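You operate a simulated robot arm through the tools that you are given. There is no shell and no other tool. Be economical: measure what you need, move in short steps, check, and stop when the job is done.

The job below is to be done with a simulated two-armed robot. You get a single attempt, and the scene is never put back.

TASK
Take the yellow spool from the top of the fitting bench and put it on the top of cooler one. Take the lid off the red flask and lay it down on the top of the fitting bench. Take the green tin on the top of the fitting bench and put it away on the lower board of the steel shelf. Put the paper roll from the top of cooler two on the top of the fitting bench. Fetch the stained eyelet and set it on the back of the sample bench. Fetch the steel nut and set it on the top of cooler one. Put the brass nut on top of the soap. Take the blue cup from the upper board of the wooden shelf and leave it on the back of the sample bench. Any order will do. Set down upright: yellow spool, cup.

It is judged by the outcome, as a careful person would: the job done as asked, and still so three seconds after it is handed in. It fails if anything else is knocked over, pushed out of place, dropped, spilled or broken. A push-on lid holds only when it is set on centred and level and pressed home; a screw cap is set on level and turned clockwise until tight.

THE ROBOT
Two 7-joint arms with two-finger parallel grippers on one trunk, on a base that drives. Base frame: it is fixed to the floor where the robot stands at the start and does not move with it; the origin is under the middle of the robot, x ahead of it, y to its left, z up; the surface under the hand at the start is at about z = 0.84. Lengths are in m, angles in rad, forces in N, time in s.
The left shoulder is at the start at [0.02, 0.17, 1.228], the right one opposite. With the tool pointing down near the work surface each hand reaches from about 0.1 to 0.66 m from the robot's upright axis, wherever it stands, measured 20 degrees to its own side. Places, roughly: back of the sample bench [-3.2, -7.1, 0.8]; brass nut (5x4x4 cm) [-3.1, -4.2, 0.5]; cup [-5.25, -6, 1.25]; green tin [0.25, -0.5, 0.75]; lower board of the steel shelf (22x52 cm) [-3.2, -4.2, 0.52]; paper roll (5x5x4 cm) [-2, 0.9, 0.6]; red flask (15x10x30 cm) [0.6, -0.5, 1]; soap (9x6x4 cm) [-2.5, -6.7, 0.4]; stained eyelet (4x4x3 cm) [-2, -3.6, 0.6]; steel nut (5x4x4 cm) [-3.2, -4.2, 0.5]; top of cooler one (26x22 cm) [-1.96, -3.7, 0.62]; top of the fitting bench [0.6, 0.1, 0.8]; yellow spool (4x4x8 cm) [0.6, 0, 0.9]. Payload 3.8 kg a hand.
Tool frame (each hand has its own): the origin (TCP) lies between the finger pads and is the grasp point; the fingertips stand 0.03 m ahead of it; z points along the fingers, y is the line along which they close. Largest opening 0.11 m; finger width 0.02, thickness 0.01; the body of the gripper, 0.048 by 0.112 m, starts 0.055 m behind the TCP.
Orientation is that of the tool frame in the base frame, as a unit quaternion [w, x, y, z]. With the fingers straight down and closing along the base's y, the tool's x points along the base's -x, its y along +y and its z along -z.

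THE INTERFACE
- The arms move only by the tool step_arm. It takes "left_steps", "right_steps" or both (then of equal length, played together; a hand with none holds still); each is a list of rows, each a list of 7 numbers: the shift along the tool's x, y, z in units of 30 mm (1.0 is 30 mm), then the turn, a rotation vector about the tool's x, y, z in units of 5 degrees (1.0 is 5 degrees), then the finger opening in m, from 0 to 0.11. In form: [[tx, ty, tz, ax, ay, az, jaw], ...]. A call has 1 to 10 rows; each row shifts and turns the commanded pose from where the row before left it, along the tool's axes as they then stand. A call with a number of a shift or a turn outside -1 to 1 is refused whole. Rows are played at 5 a second. More than 0.05 m and 0.15 rad between two rows, or a gripper value outside its range, and nothing of the call is played. A pose out of reach is approached as far as the arm can. The call stops where the force on the tool passes 40 N (or 10 N more than at its start, if that is more) or the arm is blocked; 0.2 s more then pass. The fingers move at their own pace (about 0.072 m/s each) and stop on an object; they squeeze with about 35 N. The grip force told is the motor's: it shows also when the fingers shut on nothing. Time passes only in rows, and 0.2 s behind the last, so rows that do not move let the fingers close. It gives the time, the measured TCP pose, the force on the tool (base axes), the opening and the grip force at its end, in the units of the frame above (readings bear some noise), with the torque about the TCP (base axes, N m) and any sound that the robot's microphone picked up.
- Cameras (640 x 400 px; columns grow to the right, rows downward): "scene" is now at [0.1037, -0.0129, 1.3923]; the picture's right is [-0.18, -0.98, 0.00], its down [-0.32, 0.06, -0.95] and it looks along [0.93, -0.17, -0.32] (base axes); focal length 214 px, centre (320, 200). "left" rides on the left gripper at [0.072, -0.017, -0.103] in its tool frame; the picture's right is [0.23, 0.97, 0.00], its down [-0.76, 0.18, -0.62] and it looks along [-0.61, 0.14, 0.78] (tool axes); focal length 222 px, centre (320, 200). "right" rides on the right gripper at [0.072, 0.017, -0.103] in its tool frame; the picture's right is [-0.23, 0.97, 0.00], its down [-0.76, -0.18, -0.62] and it looks along [-0.61, -0.14, 0.78] (tool axes); focal length 222 px, centre (320, 200). There is no depth. A picture from a camera that has moved, and an enlarged one, comes with that camera's place and axes in the base frame and with its lens. The place of the scene camera against the robot may be out by one fixed shift of up to 0.018 m in any direction.
- camera(camera): a new picture of that camera. The clock stands still meanwhile.
- lift_body(by): slides the trunk up (or, below 0, down) by that many m; the arms and the scene camera ride with it, the base frame stays. It gives what a move gives, with no picture.
- base_move(legs): drives the robot by 1 to 6 legs, each [ahead, turn to the left] in m and rad, along the robot's own axes; the way and the turn of a leg run together, so that a leg with both is an arc; at most 1.5 m and 3.142 rad a leg. The arms and the cameras ride along, it lands a little off, and it stops where it bumps. It gives what a move gives.
- turn_head(pan, tilt): turns the head with the scene camera to pan (to the left, within 1.396 rad either way) and tilt (down, from -0.506 to 1.204), counted from straight ahead of the robot. It gives what a move gives.
- close_up(camera, box): a new picture of the part [left, top, right, bottom] of that camera's present view, enlarged. The clock stands still meanwhile.
- finish_job(): hands the job in; it is judged then, once.

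Work in short steps. Places have to be worked out from the pictures, the camera data and where the tool is seen: move nearer, look again, correct. Check each grasp and each placing, and mend what went wrong. You have 217 turns and 208 pictures in all, those below and enlarged ones among them. Open the grippers and draw the arms clear of the work before you hand the job in, unless the task says otherwise; then end with one line.

The tools are called after "Call:" as name(argument=value, ...) on one line, values as JSON. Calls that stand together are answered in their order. step_arm: Moves the arms, as the interface text tells. Its arguments: {"type":"object","properties":{"left_steps":{"type":"array"},"right_steps":{"type":"array"}},"required":[]} The other tools are called the same way: lift_body (by) slides the trunk up or down; base_move (legs) drives the base; turn_head (pan, tilt) turns the head that bears the scene camera; camera (camera) takes a picture; close_up (camera, box) takes an enlarged picture of a part of a camera's view; finish_job () hands the job in.

At the start:

```text
time_s: 0.0
left_tcp_pos: [0.4209, -0.019, 1.3492]
left_ee_rot: [0.001, -0.001, 1.0, 0.0]
left_contact_force: [0.3, -1.2, 0.1]
left_wrist_torque: [0.0, -0.02, -0.02]
left_width: 0.1096
left_gripper_force: 0.1
right_tcp_pos: [0.297, -0.3574, 1.3313]
right_ee_rot: [0.0, 0.0, 1.0, 0.0]
right_contact_force: [-0.5, 0.5, 0.2]
right_wrist_torque: [-0.02, 0.0, 0.01]
right_width: 0.1099
right_gripper_force: 0.1
trunk travel left (down, up): [-0.325, 0.245]
robot x, y, heading: [0.0026, 0.0001, -0.003]
head pan, tilt: [-0.18, 0.33]
```

scene: 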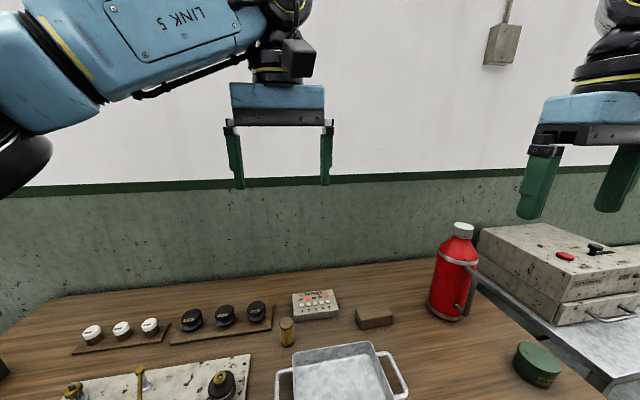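
right: 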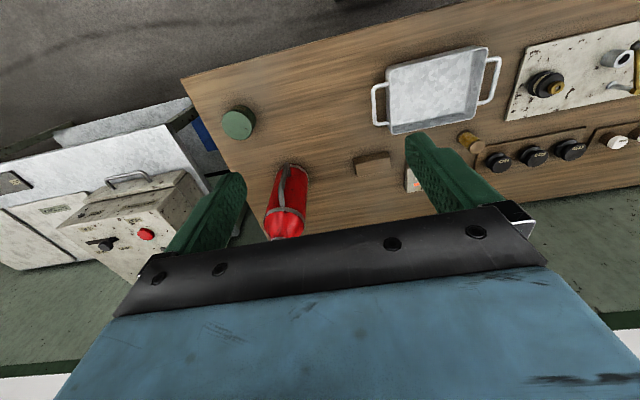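
left: 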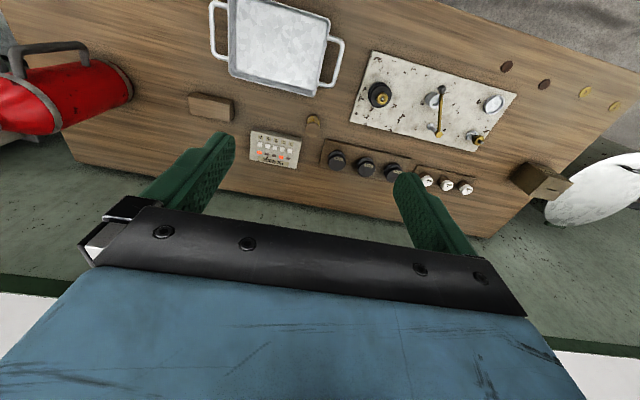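

I begin by looking closely at the flask, spool and tin.

Call:
close_up(camera="scene", box=[400, 200, 600, 400])

Call:
close_up(camera="scene", box=[230, 270, 410, 400])

```text
2.00 times, centred on (500, 300) of scene
camera zoom: at [0.1037, -0.0129, 1.3923], right [-0.18, -0.98, 0.0], down [-0.32, 0.06, -0.95], along [0.93, -0.17, -0.32], focal length 429 px, centre (-40, 0)
```

zoom: 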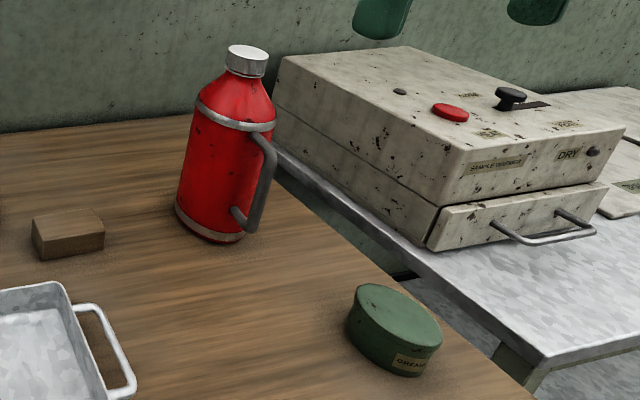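

```text
3.08 times, centred on (320, 335) of scene
camera zoom: at [0.1037, -0.0129, 1.3923], right [-0.18, -0.98, 0.0], down [-0.32, 0.06, -0.95], along [0.93, -0.17, -0.32], focal length 660 px, centre (320, -215)
```

zoom: 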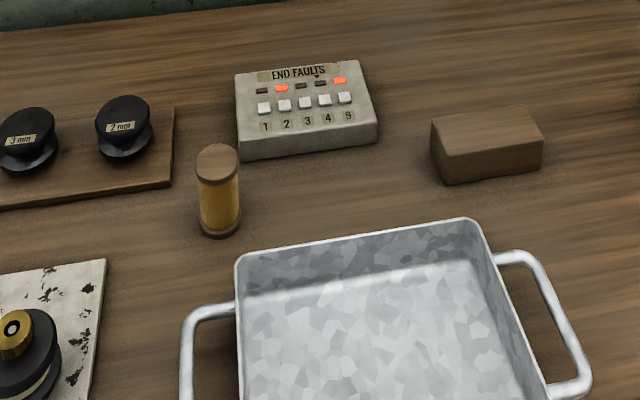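

The flask's silver lid sits at about (0.56, -0.50, 1.13), tin (0.36, -0.58), spool (0.53, 0.0). I look around before shifting the base.

Call:
turn_head(pan=-0.6, tilt=0.9)

Call:
camera(camera="scene")

Call:
turn_head(pan=-1.39, tilt=0.4)

Call:
camera(camera="scene")

Call:
turn_head(pan=1.39, tilt=0.4)

Call:
camera(camera="scene")

```text
time_s: 1.0
left_tcp_pos: [0.4222, -0.0182, 1.349]
left_ee_rot: [0.0, 0.0, 1.0, 0.0]
left_contact_force: [0.3, -0.8, 0.2]
left_wrist_torque: [-0.01, 0.01, -0.02]
left_width: 0.11
left_gripper_force: 0.2
right_tcp_pos: [0.2967, -0.3557, 1.3319]
right_ee_rot: [0.0, -0.001, 1.0, -0.001]
right_contact_force: [0.3, -0.4, -0.1]
right_wrist_torque: [0.03, 0.03, 0.02]
right_width: 0.1099
right_gripper_force: 0.1
trunk travel left (down, up): [-0.325, 0.245]
robot x, y, heading: [0.0015, 0.0027, 0.002]
head pan, tilt: [-0.6, 0.901]
```

```text
202 pictures are left
camera scene: at [0.0742, -0.0389, 1.3429], right [-0.56, -0.83, 0.0], down [-0.65, 0.44, -0.62], along [0.51, -0.35, -0.78], focal length 214 px, centre (320, 200)
```

scene: 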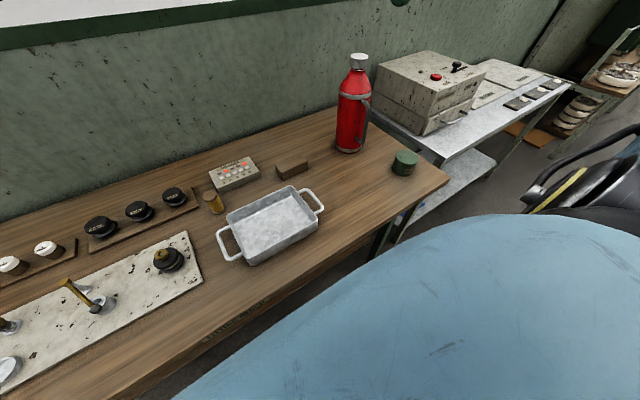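

```text
time_s: 2.1
left_tcp_pos: [0.4203, -0.0183, 1.3499]
left_ee_rot: [0.0, 0.0, 1.0, 0.0]
left_contact_force: [-0.7, -0.5, -0.9]
left_wrist_torque: [-0.02, 0.01, -0.02]
left_width: 0.1099
left_gripper_force: 0.0
right_tcp_pos: [0.2977, -0.3566, 1.3318]
right_ee_rot: [0.0, 0.0, 1.0, -0.001]
right_contact_force: [0.1, 0.7, 0.2]
right_wrist_torque: [0.01, 0.01, -0.03]
right_width: 0.11
right_gripper_force: 0.0
trunk travel left (down, up): [-0.325, 0.245]
robot x, y, heading: [-0.0001, 0.0022, -0.0]
head pan, tilt: [-1.389, 0.4]
```

```text
201 pictures are left
camera scene: at [0.0287, -0.0874, 1.3858], right [-0.98, -0.18, 0.0], down [-0.07, 0.38, -0.92], along [0.17, -0.91, -0.39], focal length 214 px, centre (320, 200)
```

scene: 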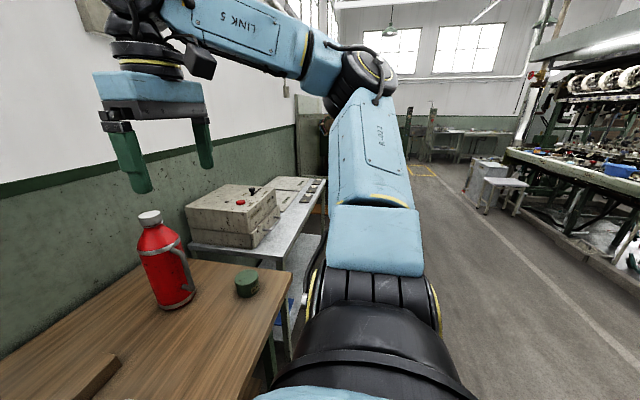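

```text
time_s: 4.6
left_tcp_pos: [0.4216, -0.0181, 1.3494]
left_ee_rot: [0.0, -0.001, 1.0, 0.0]
left_contact_force: [-0.1, 0.7, -0.4]
left_wrist_torque: [-0.01, 0.02, -0.03]
left_width: 0.1099
left_gripper_force: 0.1
right_tcp_pos: [0.2982, -0.3566, 1.3319]
right_ee_rot: [0.0, 0.0, 1.0, 0.0]
right_contact_force: [-1.2, -0.4, 0.1]
right_wrist_torque: [0.0, -0.01, 0.01]
right_width: 0.1101
right_gripper_force: 0.0
trunk travel left (down, up): [-0.325, 0.245]
robot x, y, heading: [0.0008, 0.005, 0.003]
head pan, tilt: [1.389, 0.4]
```

```text
200 pictures are left
camera scene: at [0.0287, 0.0948, 1.3858], right [0.98, -0.18, 0.0], down [-0.07, -0.38, -0.92], along [0.17, 0.91, -0.39], focal length 214 px, centre (320, 200)
```

scene: 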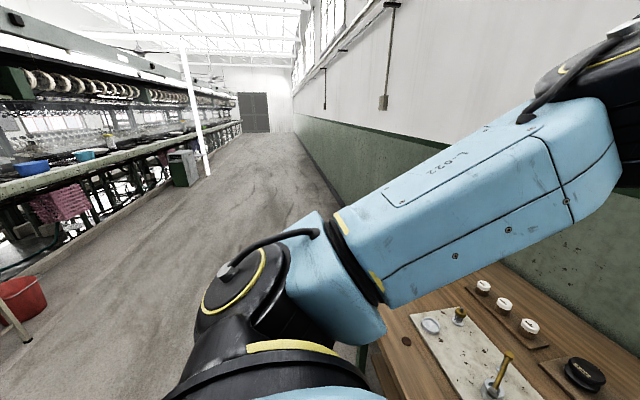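

The aisle is clear. I shift the robot about 0.3 m to the right along the bench (back off, turn, ahead, turn back, approach).

Call:
base_move(legs=[[-0.15, 0], [0, -1.571], [0.32, 0], [0, 1.571], [0.15, 0]])

Call:
turn_head(pan=-0.2, tilt=0.6)

Call:
camera(camera="scene")

```text
time_s: 16.1
left_tcp_pos: [0.441, -0.2926, 1.3499]
left_ee_rot: [0.001, -0.044, 0.999, 0.0]
left_contact_force: [-0.2, 0.2, -0.1]
left_wrist_torque: [0.01, 0.03, 0.02]
left_width: 0.1102
left_gripper_force: 0.1
right_tcp_pos: [0.3472, -0.6393, 1.3325]
right_ee_rot: [0.001, -0.045, 0.999, -0.001]
right_contact_force: [0.2, -0.2, 0.7]
right_wrist_torque: [0.02, -0.01, 0.02]
right_width: 0.1098
right_gripper_force: 0.1
trunk travel left (down, up): [-0.325, 0.245]
robot x, y, heading: [0.0173, -0.3091, 0.089]
head pan, tilt: [1.389, 0.4]
```

```text
time_s: 17.8
left_tcp_pos: [0.4397, -0.2918, 1.3509]
left_ee_rot: [0.0, -0.044, 0.999, 0.0]
left_contact_force: [0.0, 0.1, 0.1]
left_wrist_torque: [0.02, 0.0, -0.02]
left_width: 0.1099
left_gripper_force: 0.1
right_tcp_pos: [0.3462, -0.6397, 1.3316]
right_ee_rot: [0.0, -0.045, 0.999, 0.0]
right_contact_force: [0.7, 0.2, 0.3]
right_wrist_torque: [0.02, -0.02, 0.01]
right_width: 0.1101
right_gripper_force: 0.1
trunk travel left (down, up): [-0.325, 0.245]
robot x, y, heading: [0.0192, -0.3075, 0.089]
head pan, tilt: [-0.201, 0.6]
```

```text
199 pictures are left
camera scene: at [0.118, -0.3142, 1.3676], right [-0.11, -0.99, 0.0], down [-0.56, 0.06, -0.83], along [0.82, -0.09, -0.56], focal length 214 px, centre (320, 200)
```

scene: 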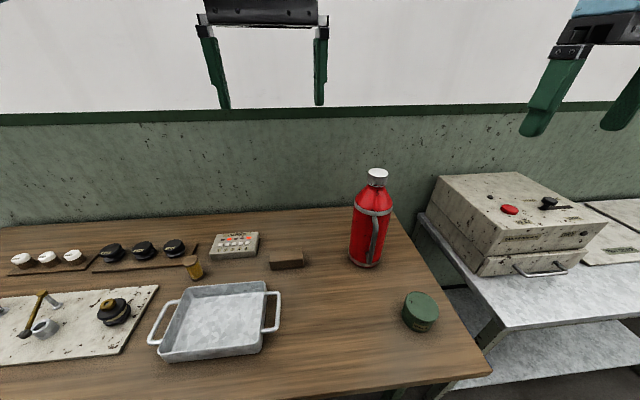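

The flask lid works out at about (0.56, -0.50, top 1.135). I bring the right hand above it.

Call:
step_arm(right_steps=[[-0.936, 0.502, 0.4, 0, 0, 0, 0.11], [-0.936, 0.502, 0.4, 0, 0, 0, 0.11], [-0.936, 0.502, 0.4, 0, 0, 0, 0.11], [-0.936, 0.502, 0.4, 0, 0, 0, 0.11], [-0.936, 0.502, 0.4, 0, 0, 0, 0.11], [-0.936, 0.502, 0.4, 0, 0, 0, 0.11], [-0.936, 0.502, 0.4, 0, 0, 0, 0.11], [-0.936, 0.502, 0.4, 0, 0, 0, 0.11]])

Call:
camera(camera="scene")

Call:
camera(camera="right")

```text
time_s: 19.6
left_tcp_pos: [0.4411, -0.2909, 1.3496]
left_ee_rot: [0.0, -0.045, 0.999, 0.0]
left_contact_force: [0.2, 0.0, -0.3]
left_wrist_torque: [0.01, 0.04, 0.01]
left_width: 0.1099
left_gripper_force: 0.0
right_tcp_pos: [0.5598, -0.5005, 1.2314]
right_ee_rot: [-0.001, -0.043, 0.999, 0.0]
right_contact_force: [-0.3, 0.7, 0.1]
right_wrist_torque: [0.02, 0.0, -0.02]
right_width: 0.11
right_gripper_force: 0.0
trunk travel left (down, up): [-0.325, 0.245]
robot x, y, heading: [0.0168, -0.3083, 0.089]
head pan, tilt: [-0.201, 0.6]
```

```text
198 pictures are left
camera scene: at [0.1198, -0.3141, 1.3674], right [-0.11, -0.99, 0.0], down [-0.56, 0.06, -0.82], along [0.82, -0.09, -0.57], focal length 214 px, centre (320, 200)
```

scene: 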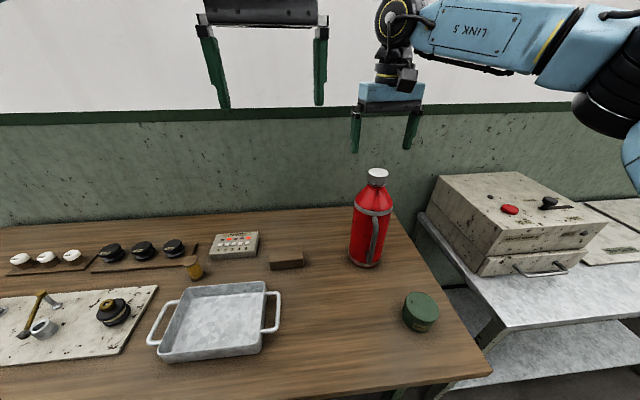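

```text
197 pictures are left
camera right: at [0.4874, -0.4895, 1.3341], right [0.14, 0.99, 0.0], down [0.77, -0.11, 0.62], along [0.62, -0.09, -0.78], focal length 222 px, centre (320, 200)
```

right: 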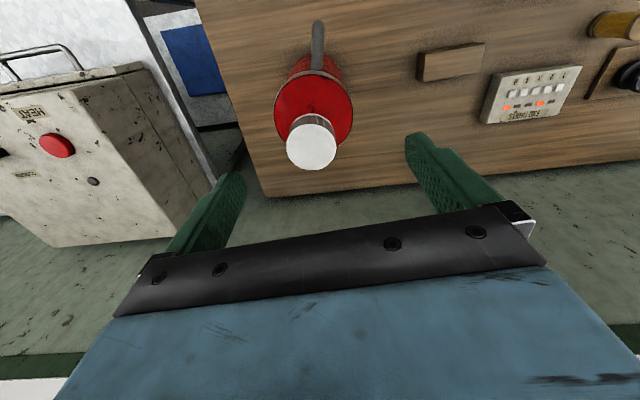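

The wrist picture puts the lid at about (0.573, -0.510). I correct and descend so that the fingers straddle the lid.

Call:
step_arm(right_steps=[[-0.4, -0.34, 0, 0, 0, 0, 0.11], [0, 0, 0.8, 0, 0, 0, 0.11], [0, 0, 0.8, 0, 0, 0, 0.11], [0, 0, 0.7, 0, 0, 0, 0.11]])

Call:
camera(camera="right")

Call:
close_up(camera="scene", box=[300, 110, 460, 210])

```text
time_s: 20.6
left_tcp_pos: [0.4401, -0.2907, 1.3517]
left_ee_rot: [0.0, -0.044, 0.999, 0.0]
left_contact_force: [-0.6, 0.2, -0.4]
left_wrist_torque: [0.02, 0.02, -0.03]
left_width: 0.1102
left_gripper_force: 0.0
right_tcp_pos: [0.5734, -0.507, 1.1656]
right_ee_rot: [0.0, -0.044, 0.999, 0.0]
right_contact_force: [-0.1, -0.4, 0.2]
right_wrist_torque: [-0.02, -0.02, -0.04]
right_width: 0.11
right_gripper_force: 0.0
trunk travel left (down, up): [-0.325, 0.245]
robot x, y, heading: [0.0154, -0.3095, 0.089]
head pan, tilt: [-0.201, 0.6]
```

```text
196 pictures are left
camera right: at [0.4998, -0.4979, 1.2668], right [0.14, 0.99, 0.0], down [0.77, -0.11, 0.62], along [0.62, -0.09, -0.78], focal length 222 px, centre (320, 200)
```

right: 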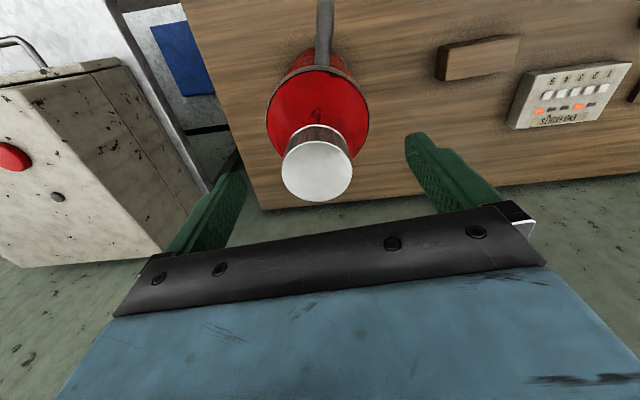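

```text
4.00 times, centred on (380, 160) of scene
camera zoom: at [0.118, -0.3143, 1.3676], right [-0.11, -0.99, 0.0], down [-0.56, 0.06, -0.83], along [0.82, -0.09, -0.56], focal length 858 px, centre (80, 360)
```

zoom: 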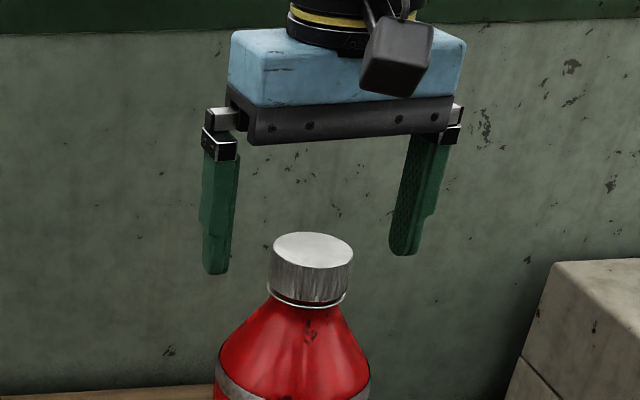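

Lid top near z = 1.142, diameter about 46 mm, 4 mm further to the right. I descend to z ≈ 1.132 and close.

Call:
step_arm(right_steps=[[0, -0.13, 0.55, 0, 0, 0, 0.11], [0, 0, 0.55, 0, 0, 0, 0.11], [0, 0, 0, 0, 0, 0, 0.03], [0, 0, 0, 0, 0, 0, 0.03], [0, 0, 0, 0, 0, 0, 0.03]])

Call:
close_up(camera="scene", box=[300, 110, 460, 210])

```text
time_s: 21.8
left_tcp_pos: [0.4399, -0.2911, 1.3496]
left_ee_rot: [0.0, -0.045, 0.999, 0.0]
left_contact_force: [0.7, -0.1, 0.1]
left_wrist_torque: [0.01, -0.04, 0.02]
left_width: 0.11
left_gripper_force: 0.1
right_tcp_pos: [0.5737, -0.5122, 1.1314]
right_ee_rot: [-0.001, -0.044, 0.999, 0.0]
right_contact_force: [-0.5, 1.1, 0.7]
right_wrist_torque: [0.07, 0.02, -0.01]
right_width: 0.0465
right_gripper_force: 35.0
trunk travel left (down, up): [-0.325, 0.245]
robot x, y, heading: [0.0202, -0.3119, 0.088]
head pan, tilt: [-0.201, 0.6]
```

```text
4.00 times, centred on (380, 160) of scene
camera zoom: at [0.118, -0.314, 1.3676], right [-0.11, -0.99, 0.0], down [-0.56, 0.06, -0.83], along [0.82, -0.09, -0.56], focal length 858 px, centre (80, 360)
```

zoom: 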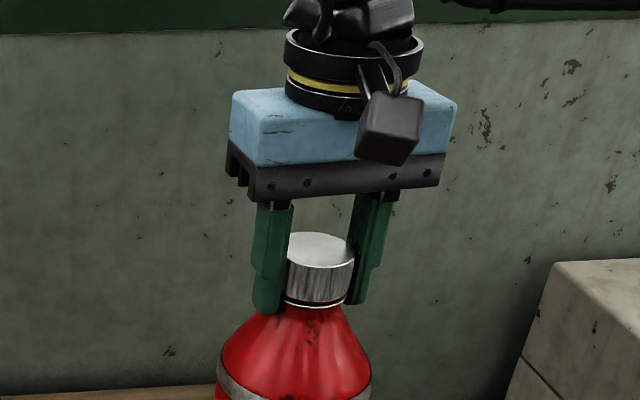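

The lid is held (46.5 mm). I turn it counter-clockwise 30° and watch whether the flask turns along and what torque arises.

Call:
step_arm(right_steps=[[0, 0, 0, 0, 0, -1, 0.03], [0, 0, 0, 0, 0, -1, 0.03], [0, 0, 0, 0, 0, -1, 0.03], [0, 0, 0, 0, 0, -1, 0.03], [0, 0, 0, 0, 0, -1, 0.03], [0, 0, 0, 0, 0, -1, 0.03]])

Call:
close_up(camera="scene", box=[280, 110, 520, 260])

```text
time_s: 23.2
left_tcp_pos: [0.4402, -0.292, 1.3495]
left_ee_rot: [0.0, -0.045, 0.999, 0.0]
left_contact_force: [-0.2, 0.0, -0.6]
left_wrist_torque: [0.04, -0.03, -0.02]
left_width: 0.11
left_gripper_force: 0.0
right_tcp_pos: [0.5717, -0.51, 1.1326]
right_ee_rot: [-0.001, -0.3, 0.954, -0.002]
right_contact_force: [0.4, -1.0, -8.9]
right_wrist_torque: [0.12, -0.08, -0.05]
right_width: 0.0466
right_gripper_force: 34.2
right hand out of reach, approached as far as the arm can: row 6
trunk travel left (down, up): [-0.325, 0.245]
robot x, y, heading: [0.0209, -0.3119, 0.088]
head pan, tilt: [-0.201, 0.6]
```

```text
2.67 times, centred on (400, 185) of scene
camera zoom: at [0.119, -0.315, 1.3675], right [-0.11, -0.99, 0.0], down [-0.56, 0.06, -0.82], along [0.82, -0.09, -0.57], focal length 572 px, centre (107, 240)
```

zoom: 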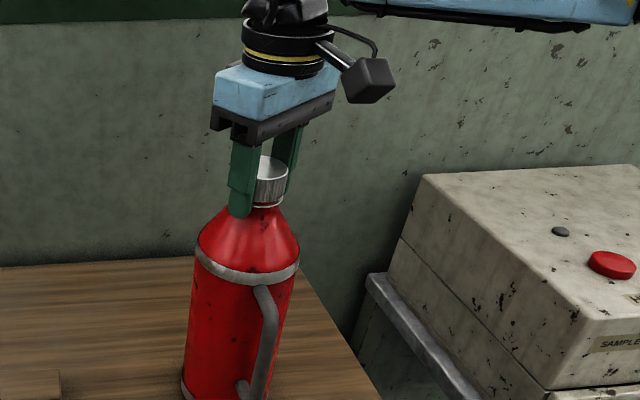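

The handle stayed put, so the lid turns or the fingers slip. I try lifting a few mm to see whether it comes free.

Call:
step_arm(right_steps=[[0, 0, -0.15, 0, 0, 0, 0.03], [0, 0, -0.15, 0, 0, 0, 0.03]])

Call:
close_up(camera="scene", box=[320, 150, 440, 270])

```text
time_s: 23.8
left_tcp_pos: [0.4396, -0.2915, 1.3505]
left_ee_rot: [0.0, -0.044, 0.999, 0.0]
left_contact_force: [-0.1, -0.1, 0.5]
left_wrist_torque: [-0.02, -0.01, 0.01]
left_width: 0.1099
left_gripper_force: 0.0
right_tcp_pos: [0.5692, -0.5099, 1.1452]
right_ee_rot: [0.003, -0.3, 0.954, 0.001]
right_contact_force: [0.5, -0.3, -0.2]
right_wrist_torque: [-0.04, 0.0, 0.04]
right_width: 0.049
right_gripper_force: 0.5
trunk travel left (down, up): [-0.325, 0.245]
robot x, y, heading: [0.0191, -0.309, 0.088]
head pan, tilt: [-0.201, 0.6]
```

```text
3.33 times, centred on (380, 210) of scene
camera zoom: at [0.1179, -0.3141, 1.3678], right [-0.11, -0.99, 0.0], down [-0.56, 0.06, -0.83], along [0.82, -0.09, -0.56], focal length 715 px, centre (120, 167)
```

zoom: 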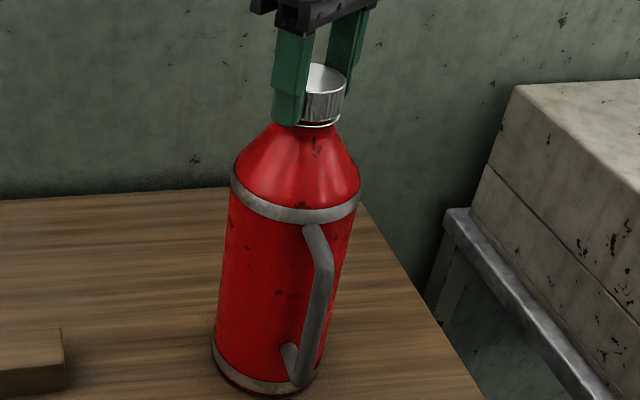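

The grip reads loose; I let one row pass and look again.

Call:
step_arm(right_steps=[[0, 0, 0, 0, 0, 0, 0.03], [0, 0, 0, 0, 0, 0, 0.03]])

Call:
close_up(camera="scene", box=[340, 130, 420, 190])

Call:
camera(camera="right")

```text
time_s: 24.4
left_tcp_pos: [0.4404, -0.292, 1.3504]
left_ee_rot: [0.0, -0.045, 0.999, 0.0]
left_contact_force: [-0.4, 0.5, -0.9]
left_wrist_torque: [0.0, -0.02, -0.02]
left_width: 0.1101
left_gripper_force: 0.0
right_tcp_pos: [0.5709, -0.51, 1.1443]
right_ee_rot: [0.002, -0.301, 0.954, -0.001]
right_contact_force: [0.5, -1.2, 7.8]
right_wrist_torque: [0.04, -0.07, -0.03]
right_width: 0.0466
right_gripper_force: 35.2
trunk travel left (down, up): [-0.325, 0.245]
robot x, y, heading: [0.0166, -0.3114, 0.09]
head pan, tilt: [-0.201, 0.6]
```

```text
6.67 times, centred on (380, 160) of scene
camera zoom: at [0.1177, -0.3142, 1.3677], right [-0.11, -0.99, 0.0], down [-0.56, 0.06, -0.83], along [0.82, -0.09, -0.56], focal length 1430 px, centre (-80, 467)
```

zoom: 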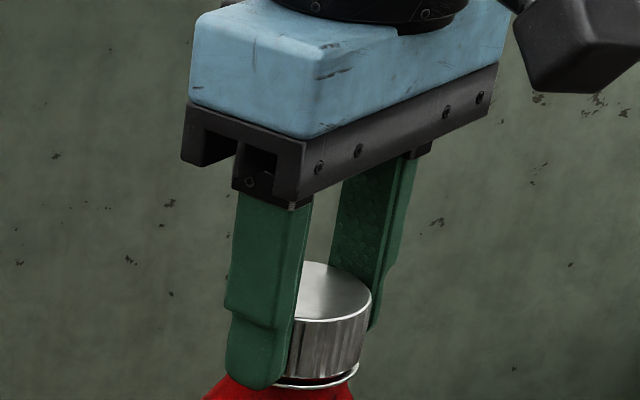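

```text
190 pictures are left
camera right: at [0.501, -0.5375, 1.2461], right [-0.37, 0.93, 0.0], down [0.72, 0.29, 0.63], along [0.58, 0.23, -0.78], focal length 222 px, centre (320, 200)
```

right: 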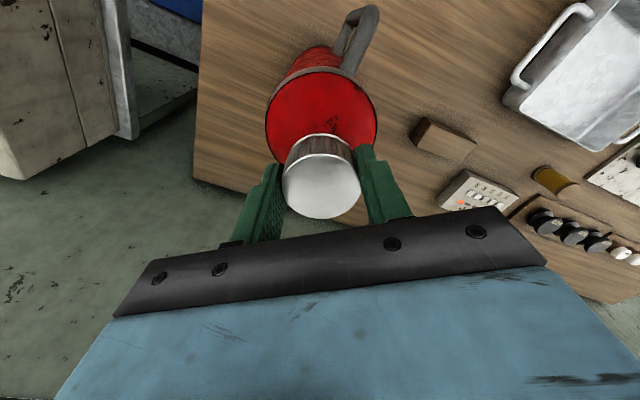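

The fingers slipped up the lid while the lid stayed, so it is a screw cap that needs more turning. I open, lower 13 mm, turn the open gripper clockwise for a full stroke.

Call:
step_arm(right_steps=[[0, 0, 0, 0, 0, 0, 0.08], [0, 0, 0.22, 0, 0, 0, 0.08], [0, 0, 0.22, 0, 0, 1, 0.08], [0, 0, 0, 0, 0, 1, 0.08], [0, 0, 0, 0, 0, 1, 0.08], [0, 0, 0, 0, 0, 1, 0.08], [0, 0, 0, 0, 0, 1, 0.08], [0, 0, 0, 0, 0, 1, 0.08], [0, 0, 0, 0, 0, 1, 0.08], [0, 0, 0, 0, 0, 1, 0.08]])

Call:
step_arm(right_steps=[[0, 0, 0, 0, 0, 1, 0.08], [0, 0, 0, 0, 0, 1, 0.08], [0, 0, 0, 0, 0, 1, 0.08], [0, 0, 0, 0, 0, 1, 0.08], [0, 0, 0, 0, 0, 1, 0.08], [0, 0, 0, 0, 0, 1, 0.08], [0, 0, 0, 0, 0, 1, 0.08], [0, 0, 0, 0, 0, 1, 0.08], [0, 0, 0, 0, 0, 1, 0.08], [0, 0, 0, 0, 0, 1, 0.08]])

Call:
camera(camera="right")

```text
time_s: 26.6
left_tcp_pos: [0.4392, -0.2902, 1.3505]
left_ee_rot: [0.0, -0.044, 0.999, 0.0]
left_contact_force: [-0.3, 0.3, 0.3]
left_wrist_torque: [-0.01, -0.01, -0.01]
left_width: 0.1097
left_gripper_force: 0.0
right_tcp_pos: [0.5699, -0.5115, 1.1296]
right_ee_rot: [0.0, 0.044, 0.999, 0.0]
right_contact_force: [-0.2, 0.9, -0.3]
right_wrist_torque: [-0.01, 0.02, 0.0]
right_width: 0.0798
right_gripper_force: 0.1
trunk travel left (down, up): [-0.325, 0.245]
robot x, y, heading: [0.0211, -0.3068, 0.093]
head pan, tilt: [-0.201, 0.6]
```

```text
time_s: 28.8
left_tcp_pos: [0.439, -0.2915, 1.3486]
left_ee_rot: [0.0, -0.045, 0.999, -0.001]
left_contact_force: [-0.1, 0.3, 0.1]
left_wrist_torque: [0.01, 0.0, 0.0]
left_width: 0.11
left_gripper_force: 0.1
right_tcp_pos: [0.5693, -0.5102, 1.1299]
right_ee_rot: [0.0, 0.462, 0.887, -0.001]
right_contact_force: [0.5, 0.7, 0.0]
right_wrist_torque: [-0.02, 0.01, -0.05]
right_width: 0.0801
right_gripper_force: 0.1
trunk travel left (down, up): [-0.325, 0.245]
robot x, y, heading: [0.0198, -0.3094, 0.094]
head pan, tilt: [-0.201, 0.6]
```

```text
189 pictures are left
camera right: at [0.5429, -0.4416, 1.232], right [0.93, 0.37, 0.0], down [0.29, -0.73, 0.62], along [0.23, -0.58, -0.78], focal length 222 px, centre (320, 200)
```

right: 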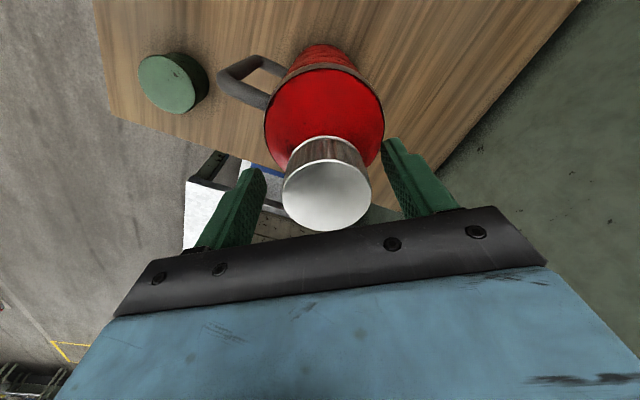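

Stroke reached (55° clockwise) with the lid centred between the fingers. I grip and turn counter-clockwise.

Call:
step_arm(right_steps=[[0, 0, 0, 0, 0, 0, 0.03], [0, 0, 0, 0, 0, 0, 0.03], [0, 0, 0, 0, 0, -1, 0.03], [0, 0, 0, 0, 0, -1, 0.03], [0, 0, 0, 0, 0, -1, 0.03], [0, 0, 0, 0, 0, -1, 0.03], [0, 0, 0, 0, 0, -1, 0.03], [0, 0, 0, 0, 0, -1, 0.03]])

Call:
step_arm(right_steps=[[0, 0, 0, 0, 0, -1, 0.03], [0, 0, 0, 0, 0, -1, 0.03], [0, 0, 0, 0, 0, -1, 0.03], [0, 0, 0, 0, 0, -1, 0.03], [0, 0, 0, 0, 0, -1, 0.03], [0, 0, 0, 0, 0, -1, 0.03], [0, 0, 0, 0, 0, -1, 0.03], [0, 0, 0, 0, 0, -1, 0.03]])

Call:
camera(camera="right")

Call:
close_up(camera="scene", box=[340, 130, 420, 190])

```text
time_s: 30.6
left_tcp_pos: [0.44, -0.2907, 1.3503]
left_ee_rot: [0.0, -0.045, 0.999, 0.001]
left_contact_force: [0.6, 0.5, 0.4]
left_wrist_torque: [0.0, 0.01, 0.01]
left_width: 0.1101
left_gripper_force: 0.1
right_tcp_pos: [0.5698, -0.51, 1.1314]
right_ee_rot: [0.0, 0.215, 0.977, 0.0]
right_contact_force: [-0.4, 2.0, -1.0]
right_wrist_torque: [0.48, 0.01, 0.01]
right_width: 0.0463
right_gripper_force: 35.2
trunk travel left (down, up): [-0.325, 0.245]
robot x, y, heading: [0.0173, -0.3083, 0.085]
head pan, tilt: [-0.201, 0.6]
```

```text
time_s: 32.4
left_tcp_pos: [0.4396, -0.2912, 1.3505]
left_ee_rot: [0.0, -0.045, 0.999, 0.001]
left_contact_force: [-0.2, -0.4, 0.3]
left_wrist_torque: [0.01, -0.02, -0.02]
left_width: 0.1098
left_gripper_force: 0.0
right_tcp_pos: [0.5681, -0.5105, 1.1297]
right_ee_rot: [0.001, -0.132, 0.991, -0.001]
right_contact_force: [-1.5, 0.7, 4.8]
right_wrist_torque: [0.03, 0.21, -0.01]
right_width: 0.0465
right_gripper_force: 35.3
trunk travel left (down, up): [-0.325, 0.245]
robot x, y, heading: [0.0197, -0.3079, 0.088]
head pan, tilt: [-0.201, 0.6]
```

```text
188 pictures are left
camera right: at [0.4959, -0.5127, 1.2323], right [-0.04, 1.0, 0.0], down [0.78, 0.03, 0.62], along [0.62, 0.02, -0.78], focal length 222 px, centre (320, 200)
```

right: 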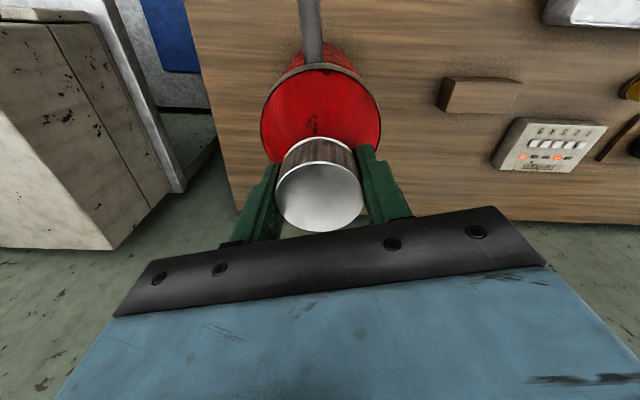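

```text
6.67 times, centred on (380, 160) of scene
camera zoom: at [0.1173, -0.3139, 1.3677], right [-0.11, -0.99, 0.0], down [-0.56, 0.06, -0.83], along [0.82, -0.09, -0.56], focal length 1430 px, centre (-80, 467)
```

zoom: 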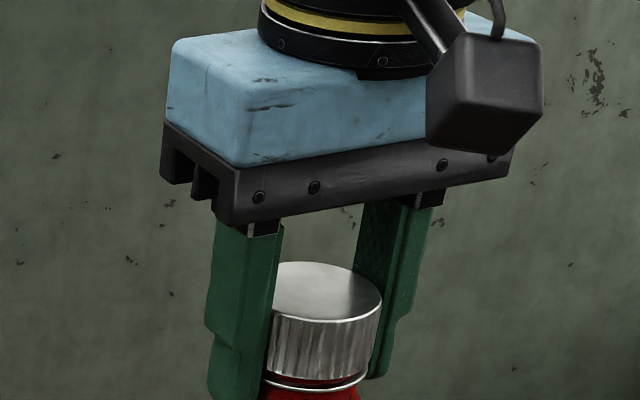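

The flask itself does not turn, and the gap under the lid looks slightly larger. I do another stroke.

Call:
step_arm(right_steps=[[0, 0, 0, 0, 0, 0, 0.08], [0, 0, 0, 0, 0, 1, 0.08], [0, 0, 0, 0, 0, 1, 0.08], [0, 0, 0, 0, 0, 1, 0.08], [0, 0, 0, 0, 0, 1, 0.08], [0, 0, 0, 0, 0, 1, 0.08], [0, 0, 0, 0, 0, 1, 0.08], [0, 0, 0, 0, 0, 1, 0.08], [0, 0, 0, 0, 0, 1, 0.08], [0, 0, 0, 0, 0, 1, 0.08]])

Call:
step_arm(right_steps=[[0, 0, 0, 0, 0, 1, 0.08], [0, 0, 0, 0, 0, 1, 0.08], [0, 0, 0, 0, 0, 1, 0.08], [0, 0, 0, 0, 0, 1, 0.08], [0, 0, 0, 0, 0, 1, 0.08], [0, 0, 0, 0, 0, 1, 0.08], [0, 0, 0, 0, 0, 1, 0.08], [0, 0, 0, 0, 0, 1, 0.08], [0, 0, 0, 0, 0, 1, 0.08], [0, 0, 0, 0, 0, 1, 0.08]])

Call:
step_arm(right_steps=[[0, 0, 0, 0, 0, 0, 0.03], [0, 0, 0, 0, 0, 0, 0.03], [0, 0, 0, 0, 0, -1, 0.03], [0, 0, 0, 0, 0, -1, 0.03], [0, 0, 0, 0, 0, -1, 0.03], [0, 0, 0, 0, 0, -1, 0.03], [0, 0, 0, 0, 0, -1, 0.03], [0, 0, 0, 0, 0, -1, 0.03], [0, 0, 0, 0, 0, -1, 0.03], [0, 0, 0, 0, 0, -1, 0.03]])

Call:
step_arm(right_steps=[[0, 0, 0, 0, 0, -1, 0.03], [0, 0, 0, 0, 0, -1, 0.03], [0, 0, 0, 0, 0, -1, 0.03], [0, 0, 0, 0, 0, -1, 0.03], [0, 0, 0, 0, 0, -1, 0.03], [0, 0, 0, 0, 0, -1, 0.03], [0, 0, 0, 0, 0, -1, 0.03], [0, 0, 0, 0, 0, -1, 0.03], [0, 0, 0, 0, 0, -1, 0.03], [0, 0, 0, 0, 0, -1, 0.03]])

Call:
close_up(camera="scene", box=[340, 130, 420, 190])

```text
time_s: 34.6
left_tcp_pos: [0.4392, -0.2918, 1.3496]
left_ee_rot: [0.0, -0.045, 0.999, 0.0]
left_contact_force: [0.1, 0.4, -0.2]
left_wrist_torque: [-0.02, 0.01, 0.03]
left_width: 0.1099
left_gripper_force: 0.0
right_tcp_pos: [0.5704, -0.5103, 1.1301]
right_ee_rot: [0.0, 0.259, 0.966, 0.0]
right_contact_force: [-0.2, 0.0, -0.6]
right_wrist_torque: [0.0, -0.03, -0.01]
right_width: 0.0802
right_gripper_force: 0.1
trunk travel left (down, up): [-0.325, 0.245]
robot x, y, heading: [0.0176, -0.3114, 0.091]
head pan, tilt: [-0.201, 0.6]
```

```text
time_s: 36.8
left_tcp_pos: [0.4392, -0.2909, 1.3496]
left_ee_rot: [0.0, -0.045, 0.999, 0.0]
left_contact_force: [-0.8, -0.9, -0.4]
left_wrist_torque: [-0.03, -0.01, 0.04]
left_width: 0.1101
left_gripper_force: 0.0
right_tcp_pos: [0.5702, -0.5097, 1.1291]
right_ee_rot: [-0.001, 0.643, 0.766, 0.0]
right_contact_force: [-0.7, 0.5, 0.2]
right_wrist_torque: [0.02, 0.01, -0.04]
right_width: 0.0799
right_gripper_force: 0.1
trunk travel left (down, up): [-0.325, 0.245]
robot x, y, heading: [0.0159, -0.3089, 0.093]
head pan, tilt: [-0.201, 0.6]
```

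```text
time_s: 39.0
left_tcp_pos: [0.4397, -0.2919, 1.349]
left_ee_rot: [0.0, -0.044, 0.999, -0.001]
left_contact_force: [0.0, -1.6, -0.9]
left_wrist_torque: [-0.03, -0.03, 0.02]
left_width: 0.11
left_gripper_force: 0.1
right_tcp_pos: [0.5714, -0.5097, 1.1295]
right_ee_rot: [0.0, 0.34, 0.941, 0.0]
right_contact_force: [1.5, -0.4, -0.5]
right_wrist_torque: [0.05, -0.14, 0.02]
right_width: 0.0464
right_gripper_force: 35.2
trunk travel left (down, up): [-0.325, 0.245]
robot x, y, heading: [0.0189, -0.3078, 0.09]
head pan, tilt: [-0.201, 0.6]
```

```text
time_s: 41.2
left_tcp_pos: [0.439, -0.2908, 1.3495]
left_ee_rot: [0.0, -0.044, 0.999, 0.0]
left_contact_force: [-0.2, -0.6, -0.2]
left_wrist_torque: [0.01, -0.01, -0.03]
left_width: 0.1099
left_gripper_force: 0.0
right_tcp_pos: [0.57, -0.51, 1.1296]
right_ee_rot: [0.0, -0.09, 0.996, 0.001]
right_contact_force: [0.8, 3.6, 3.9]
right_wrist_torque: [0.5, 0.01, -0.01]
right_width: 0.0468
right_gripper_force: 35.1
trunk travel left (down, up): [-0.325, 0.245]
robot x, y, heading: [0.0177, -0.3079, 0.089]
head pan, tilt: [-0.201, 0.6]
```

```text
6.67 times, centred on (380, 160) of scene
camera zoom: at [0.1178, -0.3137, 1.3677], right [-0.11, -0.99, 0.0], down [-0.56, 0.06, -0.83], along [0.82, -0.09, -0.56], focal length 1430 px, centre (-80, 467)
```

zoom: 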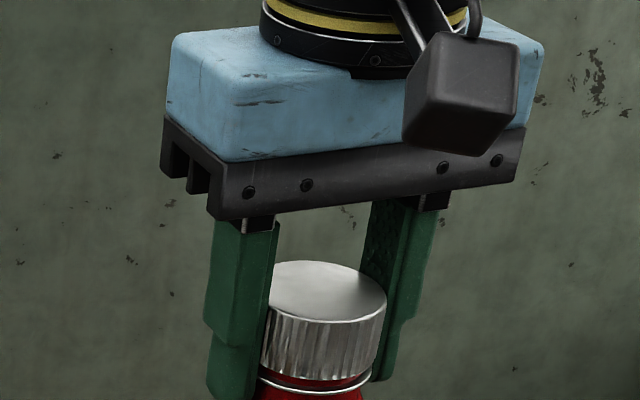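

About 200° turned so far. I test with a gentle 3 mm lift.

Call:
step_arm(right_steps=[[0, 0, -0.05, 0, 0, 0, 0.03], [0, 0, -0.05, 0, 0, 0, 0.03], [0, 0, 0, 0, 0, 0, 0.03]])

Call:
close_up(camera="scene", box=[340, 130, 420, 190])

```text
time_s: 42.0
left_tcp_pos: [0.4389, -0.2915, 1.3491]
left_ee_rot: [-0.001, -0.045, 0.999, 0.001]
left_contact_force: [0.0, 0.9, -0.9]
left_wrist_torque: [0.0, 0.0, -0.01]
left_width: 0.1102
left_gripper_force: 0.1
right_tcp_pos: [0.5701, -0.5116, 1.1315]
right_ee_rot: [0.0, -0.089, 0.996, 0.0]
right_contact_force: [-0.4, 1.4, -6.0]
right_wrist_torque: [0.29, -0.04, -0.01]
right_width: 0.0469
right_gripper_force: 34.5
trunk travel left (down, up): [-0.325, 0.245]
robot x, y, heading: [0.0148, -0.3087, 0.092]
head pan, tilt: [-0.201, 0.6]
```

```text
6.67 times, centred on (380, 160) of scene
camera zoom: at [0.1186, -0.3143, 1.3675], right [-0.11, -0.99, 0.0], down [-0.56, 0.06, -0.82], along [0.82, -0.09, -0.57], focal length 1430 px, centre (-80, 467)
```

zoom: 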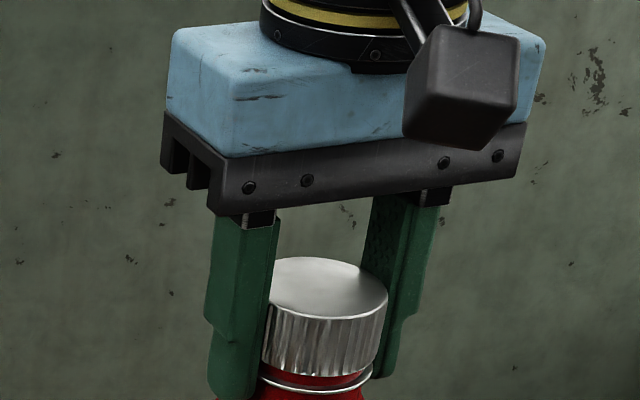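

The neck gap is growing with only 6 N of pull; I keep lifting slowly.

Call:
step_arm(right_steps=[[0, 0, -0.1, 0, 0, 0, 0.03], [0, 0, -0.1, 0, 0, 0, 0.03], [0, 0, 0, 0, 0, 0, 0.03]])

Call:
close_up(camera="scene", box=[340, 130, 420, 190])

```text
time_s: 42.8
left_tcp_pos: [0.4409, -0.2917, 1.3488]
left_ee_rot: [0.0, -0.045, 0.999, 0.0]
left_contact_force: [-0.2, 0.0, -0.4]
left_wrist_torque: [-0.02, 0.02, -0.01]
left_width: 0.1101
left_gripper_force: 0.0
right_tcp_pos: [0.5707, -0.5107, 1.1376]
right_ee_rot: [-0.001, -0.088, 0.996, 0.0]
right_contact_force: [0.8, 0.0, -9.5]
right_wrist_torque: [-0.01, -0.09, 0.02]
right_width: 0.0465
right_gripper_force: 34.8
trunk travel left (down, up): [-0.325, 0.245]
robot x, y, heading: [0.0207, -0.3124, 0.092]
head pan, tilt: [-0.201, 0.6]
```

```text
6.67 times, centred on (380, 160) of scene
camera zoom: at [0.119, -0.3146, 1.3675], right [-0.11, -0.99, 0.0], down [-0.56, 0.06, -0.82], along [0.82, -0.09, -0.57], focal length 1430 px, centre (-80, 467)
```

zoom: 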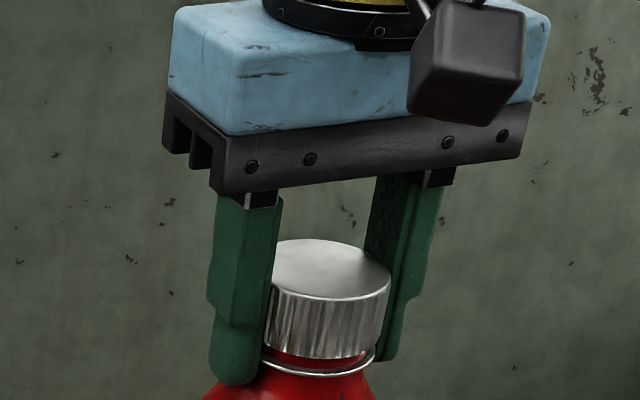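

The whole flask is coming up (about 9.5 N), so the thread is still engaged. I lower it back 8 mm and do another unscrewing stroke.

Call:
step_arm(right_steps=[[0, 0, 0.1, 0, 0, 0, 0.03], [0, 0, 0.1, 0, 0, 0, 0.03], [0, 0, 0.05, 0, 0, 0, 0.03], [0, 0, 0, 0, 0, 0, 0.03], [0, 0, 0, 0, 0, -1, 0.03], [0, 0, 0, 0, 0, -1, 0.03], [0, 0, 0, 0, 0, -1, 0.03]])

Call:
camera(camera="scene")

```text
time_s: 44.4
left_tcp_pos: [0.4411, -0.2924, 1.3492]
left_ee_rot: [0.0, -0.044, 0.999, 0.0]
left_contact_force: [0.2, 0.4, -0.6]
left_wrist_torque: [-0.04, -0.02, -0.01]
left_width: 0.11
left_gripper_force: 0.0
right_tcp_pos: [0.5692, -0.5089, 1.1321]
right_ee_rot: [0.001, -0.218, 0.976, 0.0]
right_contact_force: [1.7, 2.2, -1.2]
right_wrist_torque: [0.57, -0.13, -0.03]
right_width: 0.0466
right_gripper_force: 35.2
trunk travel left (down, up): [-0.325, 0.245]
robot x, y, heading: [0.0196, -0.3119, 0.089]
head pan, tilt: [-0.201, 0.6]
```

```text
183 pictures are left
camera scene: at [0.1183, -0.3139, 1.3676], right [-0.11, -0.99, 0.0], down [-0.56, 0.06, -0.82], along [0.82, -0.09, -0.57], focal length 214 px, centre (320, 200)
```

scene: 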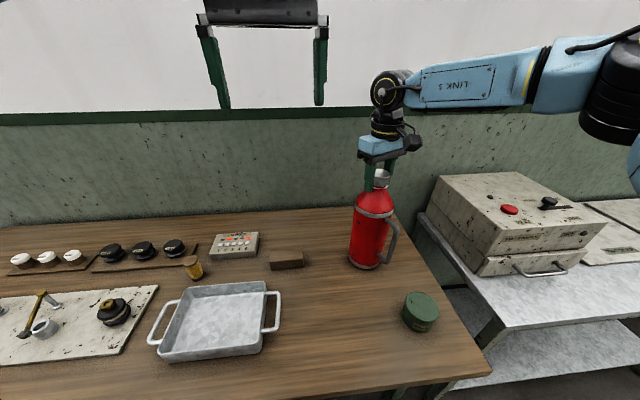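

The handle has swung towards -y: the flask turns with the lid, so I must hold it by the handle with the left hand. I turn the flask clockwise by the lid so that the handle faces the left arm.

Call:
step_arm(right_steps=[[0, 0, 0, 0, 0, 1, 0.03], [0, 0, 0, 0, 0, 1, 0.03], [0, 0, 0, 0, 0, 1, 0.03], [0, 0, 0, 0, 0, 1, 0.03], [0, 0, 0, 0, 0, 1, 0.03], [0, 0, 0, 0, 0, 1, 0.03], [0, 0, 0, 0, 0, 1, 0.03], [0, 0, 0, 0, 0, 1, 0.03], [0, 0, 0, 0, 0, 1, 0.03], [0, 0, 0, 0, 0, 1, 0.03]])

Call:
step_arm(right_steps=[[0, 0, 0, 0, 0, 1, 0.03], [0, 0, 0, 0, 0, 1, 0.03], [0, 0, 0, 0, 0, 1, 0.03], [0, 0, 0, 0, 0, 1, 0.03], [0, 0, 0, 0, 0, 1, 0.03], [0, 0, 0, 0, 0, 1, 0.03], [0, 0, 0, 0, 0, 1, 0.03], [0, 0, 0, 0, 0, 1, 0.03], [0, 0, 0, 0, 0, 1, 0.03], [0, 0, 0, 0, 0, 1, 0.03]])

Call:
camera(camera="scene")

Call:
camera(camera="right")

```text
time_s: 46.6
left_tcp_pos: [0.4397, -0.2906, 1.3502]
left_ee_rot: [-0.001, -0.045, 0.999, 0.0]
left_contact_force: [0.6, 0.5, -0.2]
left_wrist_torque: [0.02, -0.04, -0.01]
left_width: 0.1099
left_gripper_force: 0.1
right_tcp_pos: [0.5696, -0.5104, 1.1309]
right_ee_rot: [-0.001, 0.217, 0.976, 0.0]
right_contact_force: [-0.7, -1.7, -4.4]
right_wrist_torque: [-0.4, 0.14, 0.05]
right_width: 0.0466
right_gripper_force: 35.7
trunk travel left (down, up): [-0.325, 0.245]
robot x, y, heading: [0.0226, -0.3135, 0.086]
head pan, tilt: [-0.201, 0.6]
```

```text
time_s: 48.8
left_tcp_pos: [0.4404, -0.2912, 1.3492]
left_ee_rot: [0.0, -0.043, 0.999, -0.001]
left_contact_force: [-0.4, 0.2, -0.3]
left_wrist_torque: [-0.04, -0.02, -0.01]
left_width: 0.1099
left_gripper_force: 0.0
right_tcp_pos: [0.5708, -0.5102, 1.1312]
right_ee_rot: [0.0, 0.609, 0.793, 0.0]
right_contact_force: [-1.4, 0.7, -7.7]
right_wrist_torque: [0.16, 0.21, 0.05]
right_width: 0.0464
right_gripper_force: 34.9
trunk travel left (down, up): [-0.325, 0.245]
robot x, y, heading: [0.0177, -0.3111, 0.088]
head pan, tilt: [-0.201, 0.6]
```

```text
182 pictures are left
camera scene: at [0.1186, -0.3144, 1.3675], right [-0.11, -0.99, 0.0], down [-0.56, 0.06, -0.82], along [0.82, -0.09, -0.57], focal length 214 px, centre (320, 200)
```

scene: 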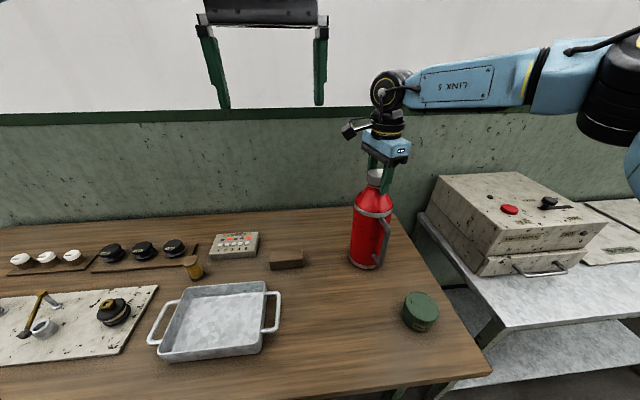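

```text
181 pictures are left
camera right: at [0.5693, -0.4365, 1.233], right [1.0, 0.03, 0.0], down [0.03, -0.78, 0.62], along [0.02, -0.62, -0.78], focal length 222 px, centre (320, 200)
```

right: 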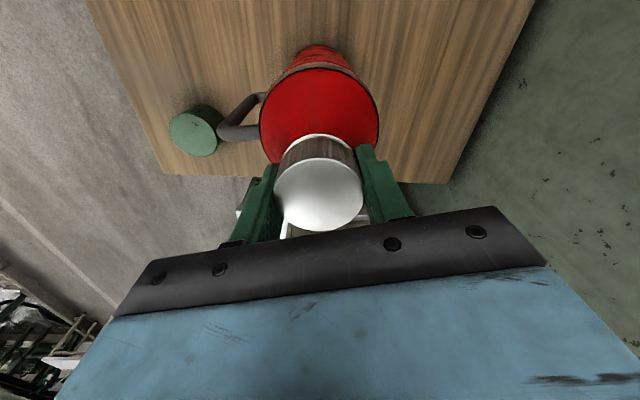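

The handle now points towards the robot, its bar near (0.48, -0.52, 0.99). I tilt the left hand to 60° from vertical to grip it from the front.

Call:
step_arm(left_steps=[[0, 0, 0, 0, -1, 0, 0.11], [0, 0, 0, 0, -1, 0, 0.11], [0, 0, 0, 0, -1, 0, 0.11], [0, 0, 0, 0, -1, 0, 0.11], [0, 0, 0, 0, -1, 0, 0.11], [0, 0, 0, 0, -1, 0, 0.11], [0, 0, 0, 0, -1, 0, 0.11], [0, 0, 0, 0, -1, 0, 0.11], [0, 0, 0, 0, -1, 0, 0.11], [0, 0, 0, 0, -1, 0, 0.11]])

Call:
step_arm(left_steps=[[0, 0, 0, 0, -1, 0, 0.11], [0, 0, 0, 0, -1, 0, 0.08], [1, -0.774, 0.25, 0, 0, 0, 0.08], [1, -0.774, 0.25, 0, 0, 0, 0.08], [1, -0.774, 0.25, 0, 0, 0, 0.08], [1, -0.774, 0.25, 0, 0, 0, 0.08], [1, -0.774, 0.25, 0, 0, 0, 0.08]])

Call:
camera(camera="scene")

Call:
camera(camera="left")

```text
time_s: 51.0
left_tcp_pos: [0.44, -0.2922, 1.3508]
left_ee_rot: [0.423, -0.039, 0.905, 0.018]
left_contact_force: [-0.3, 0.5, 0.5]
left_wrist_torque: [-0.03, 0.0, 0.01]
left_width: 0.1099
left_gripper_force: 0.0
right_tcp_pos: [0.5709, -0.5103, 1.1309]
right_ee_rot: [0.0, 0.608, 0.794, 0.0]
right_contact_force: [0.6, -1.1, -6.5]
right_wrist_torque: [-0.09, 0.1, 0.09]
right_width: 0.0465
right_gripper_force: 34.6
trunk travel left (down, up): [-0.325, 0.245]
robot x, y, heading: [0.0158, -0.3102, 0.087]
head pan, tilt: [-0.201, 0.6]
```

```text
time_s: 52.6
left_tcp_pos: [0.4084, -0.4118, 1.1941]
left_ee_rot: [0.499, -0.038, 0.866, 0.022]
left_contact_force: [0.8, 0.4, -0.1]
left_wrist_torque: [0.0, 0.0, -0.01]
left_width: 0.0799
left_gripper_force: 0.0
right_tcp_pos: [0.5712, -0.5122, 1.1307]
right_ee_rot: [-0.001, 0.609, 0.794, 0.0]
right_contact_force: [-0.9, 0.5, -8.3]
right_wrist_torque: [0.17, 0.06, -0.02]
right_width: 0.0469
right_gripper_force: 34.9
trunk travel left (down, up): [-0.325, 0.245]
robot x, y, heading: [0.0188, -0.3083, 0.091]
head pan, tilt: [-0.201, 0.6]
```

```text
180 pictures are left
camera scene: at [0.1187, -0.3154, 1.3675], right [-0.11, -0.99, 0.0], down [-0.56, 0.06, -0.82], along [0.82, -0.09, -0.57], focal length 214 px, centre (320, 200)
```

scene: 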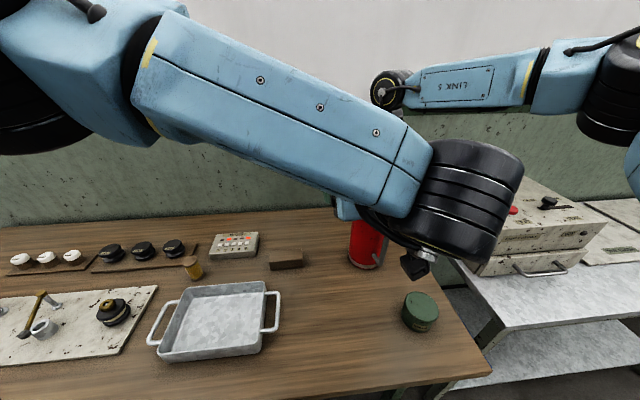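

```text
179 pictures are left
camera left: at [0.2856, -0.4408, 1.185], right [-0.2, 0.96, -0.2], down [-0.17, 0.16, 0.97], along [0.96, 0.23, 0.13], focal length 222 px, centre (320, 200)
```

left: 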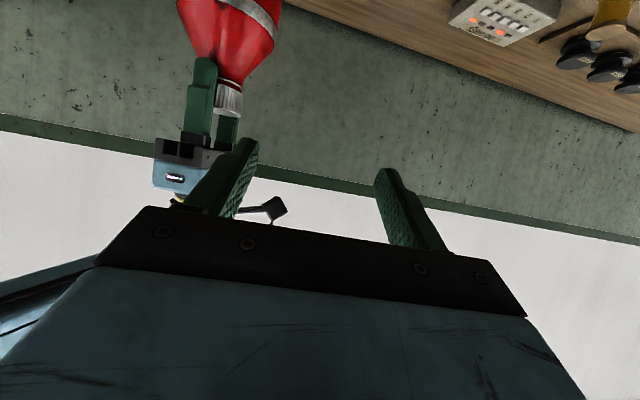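

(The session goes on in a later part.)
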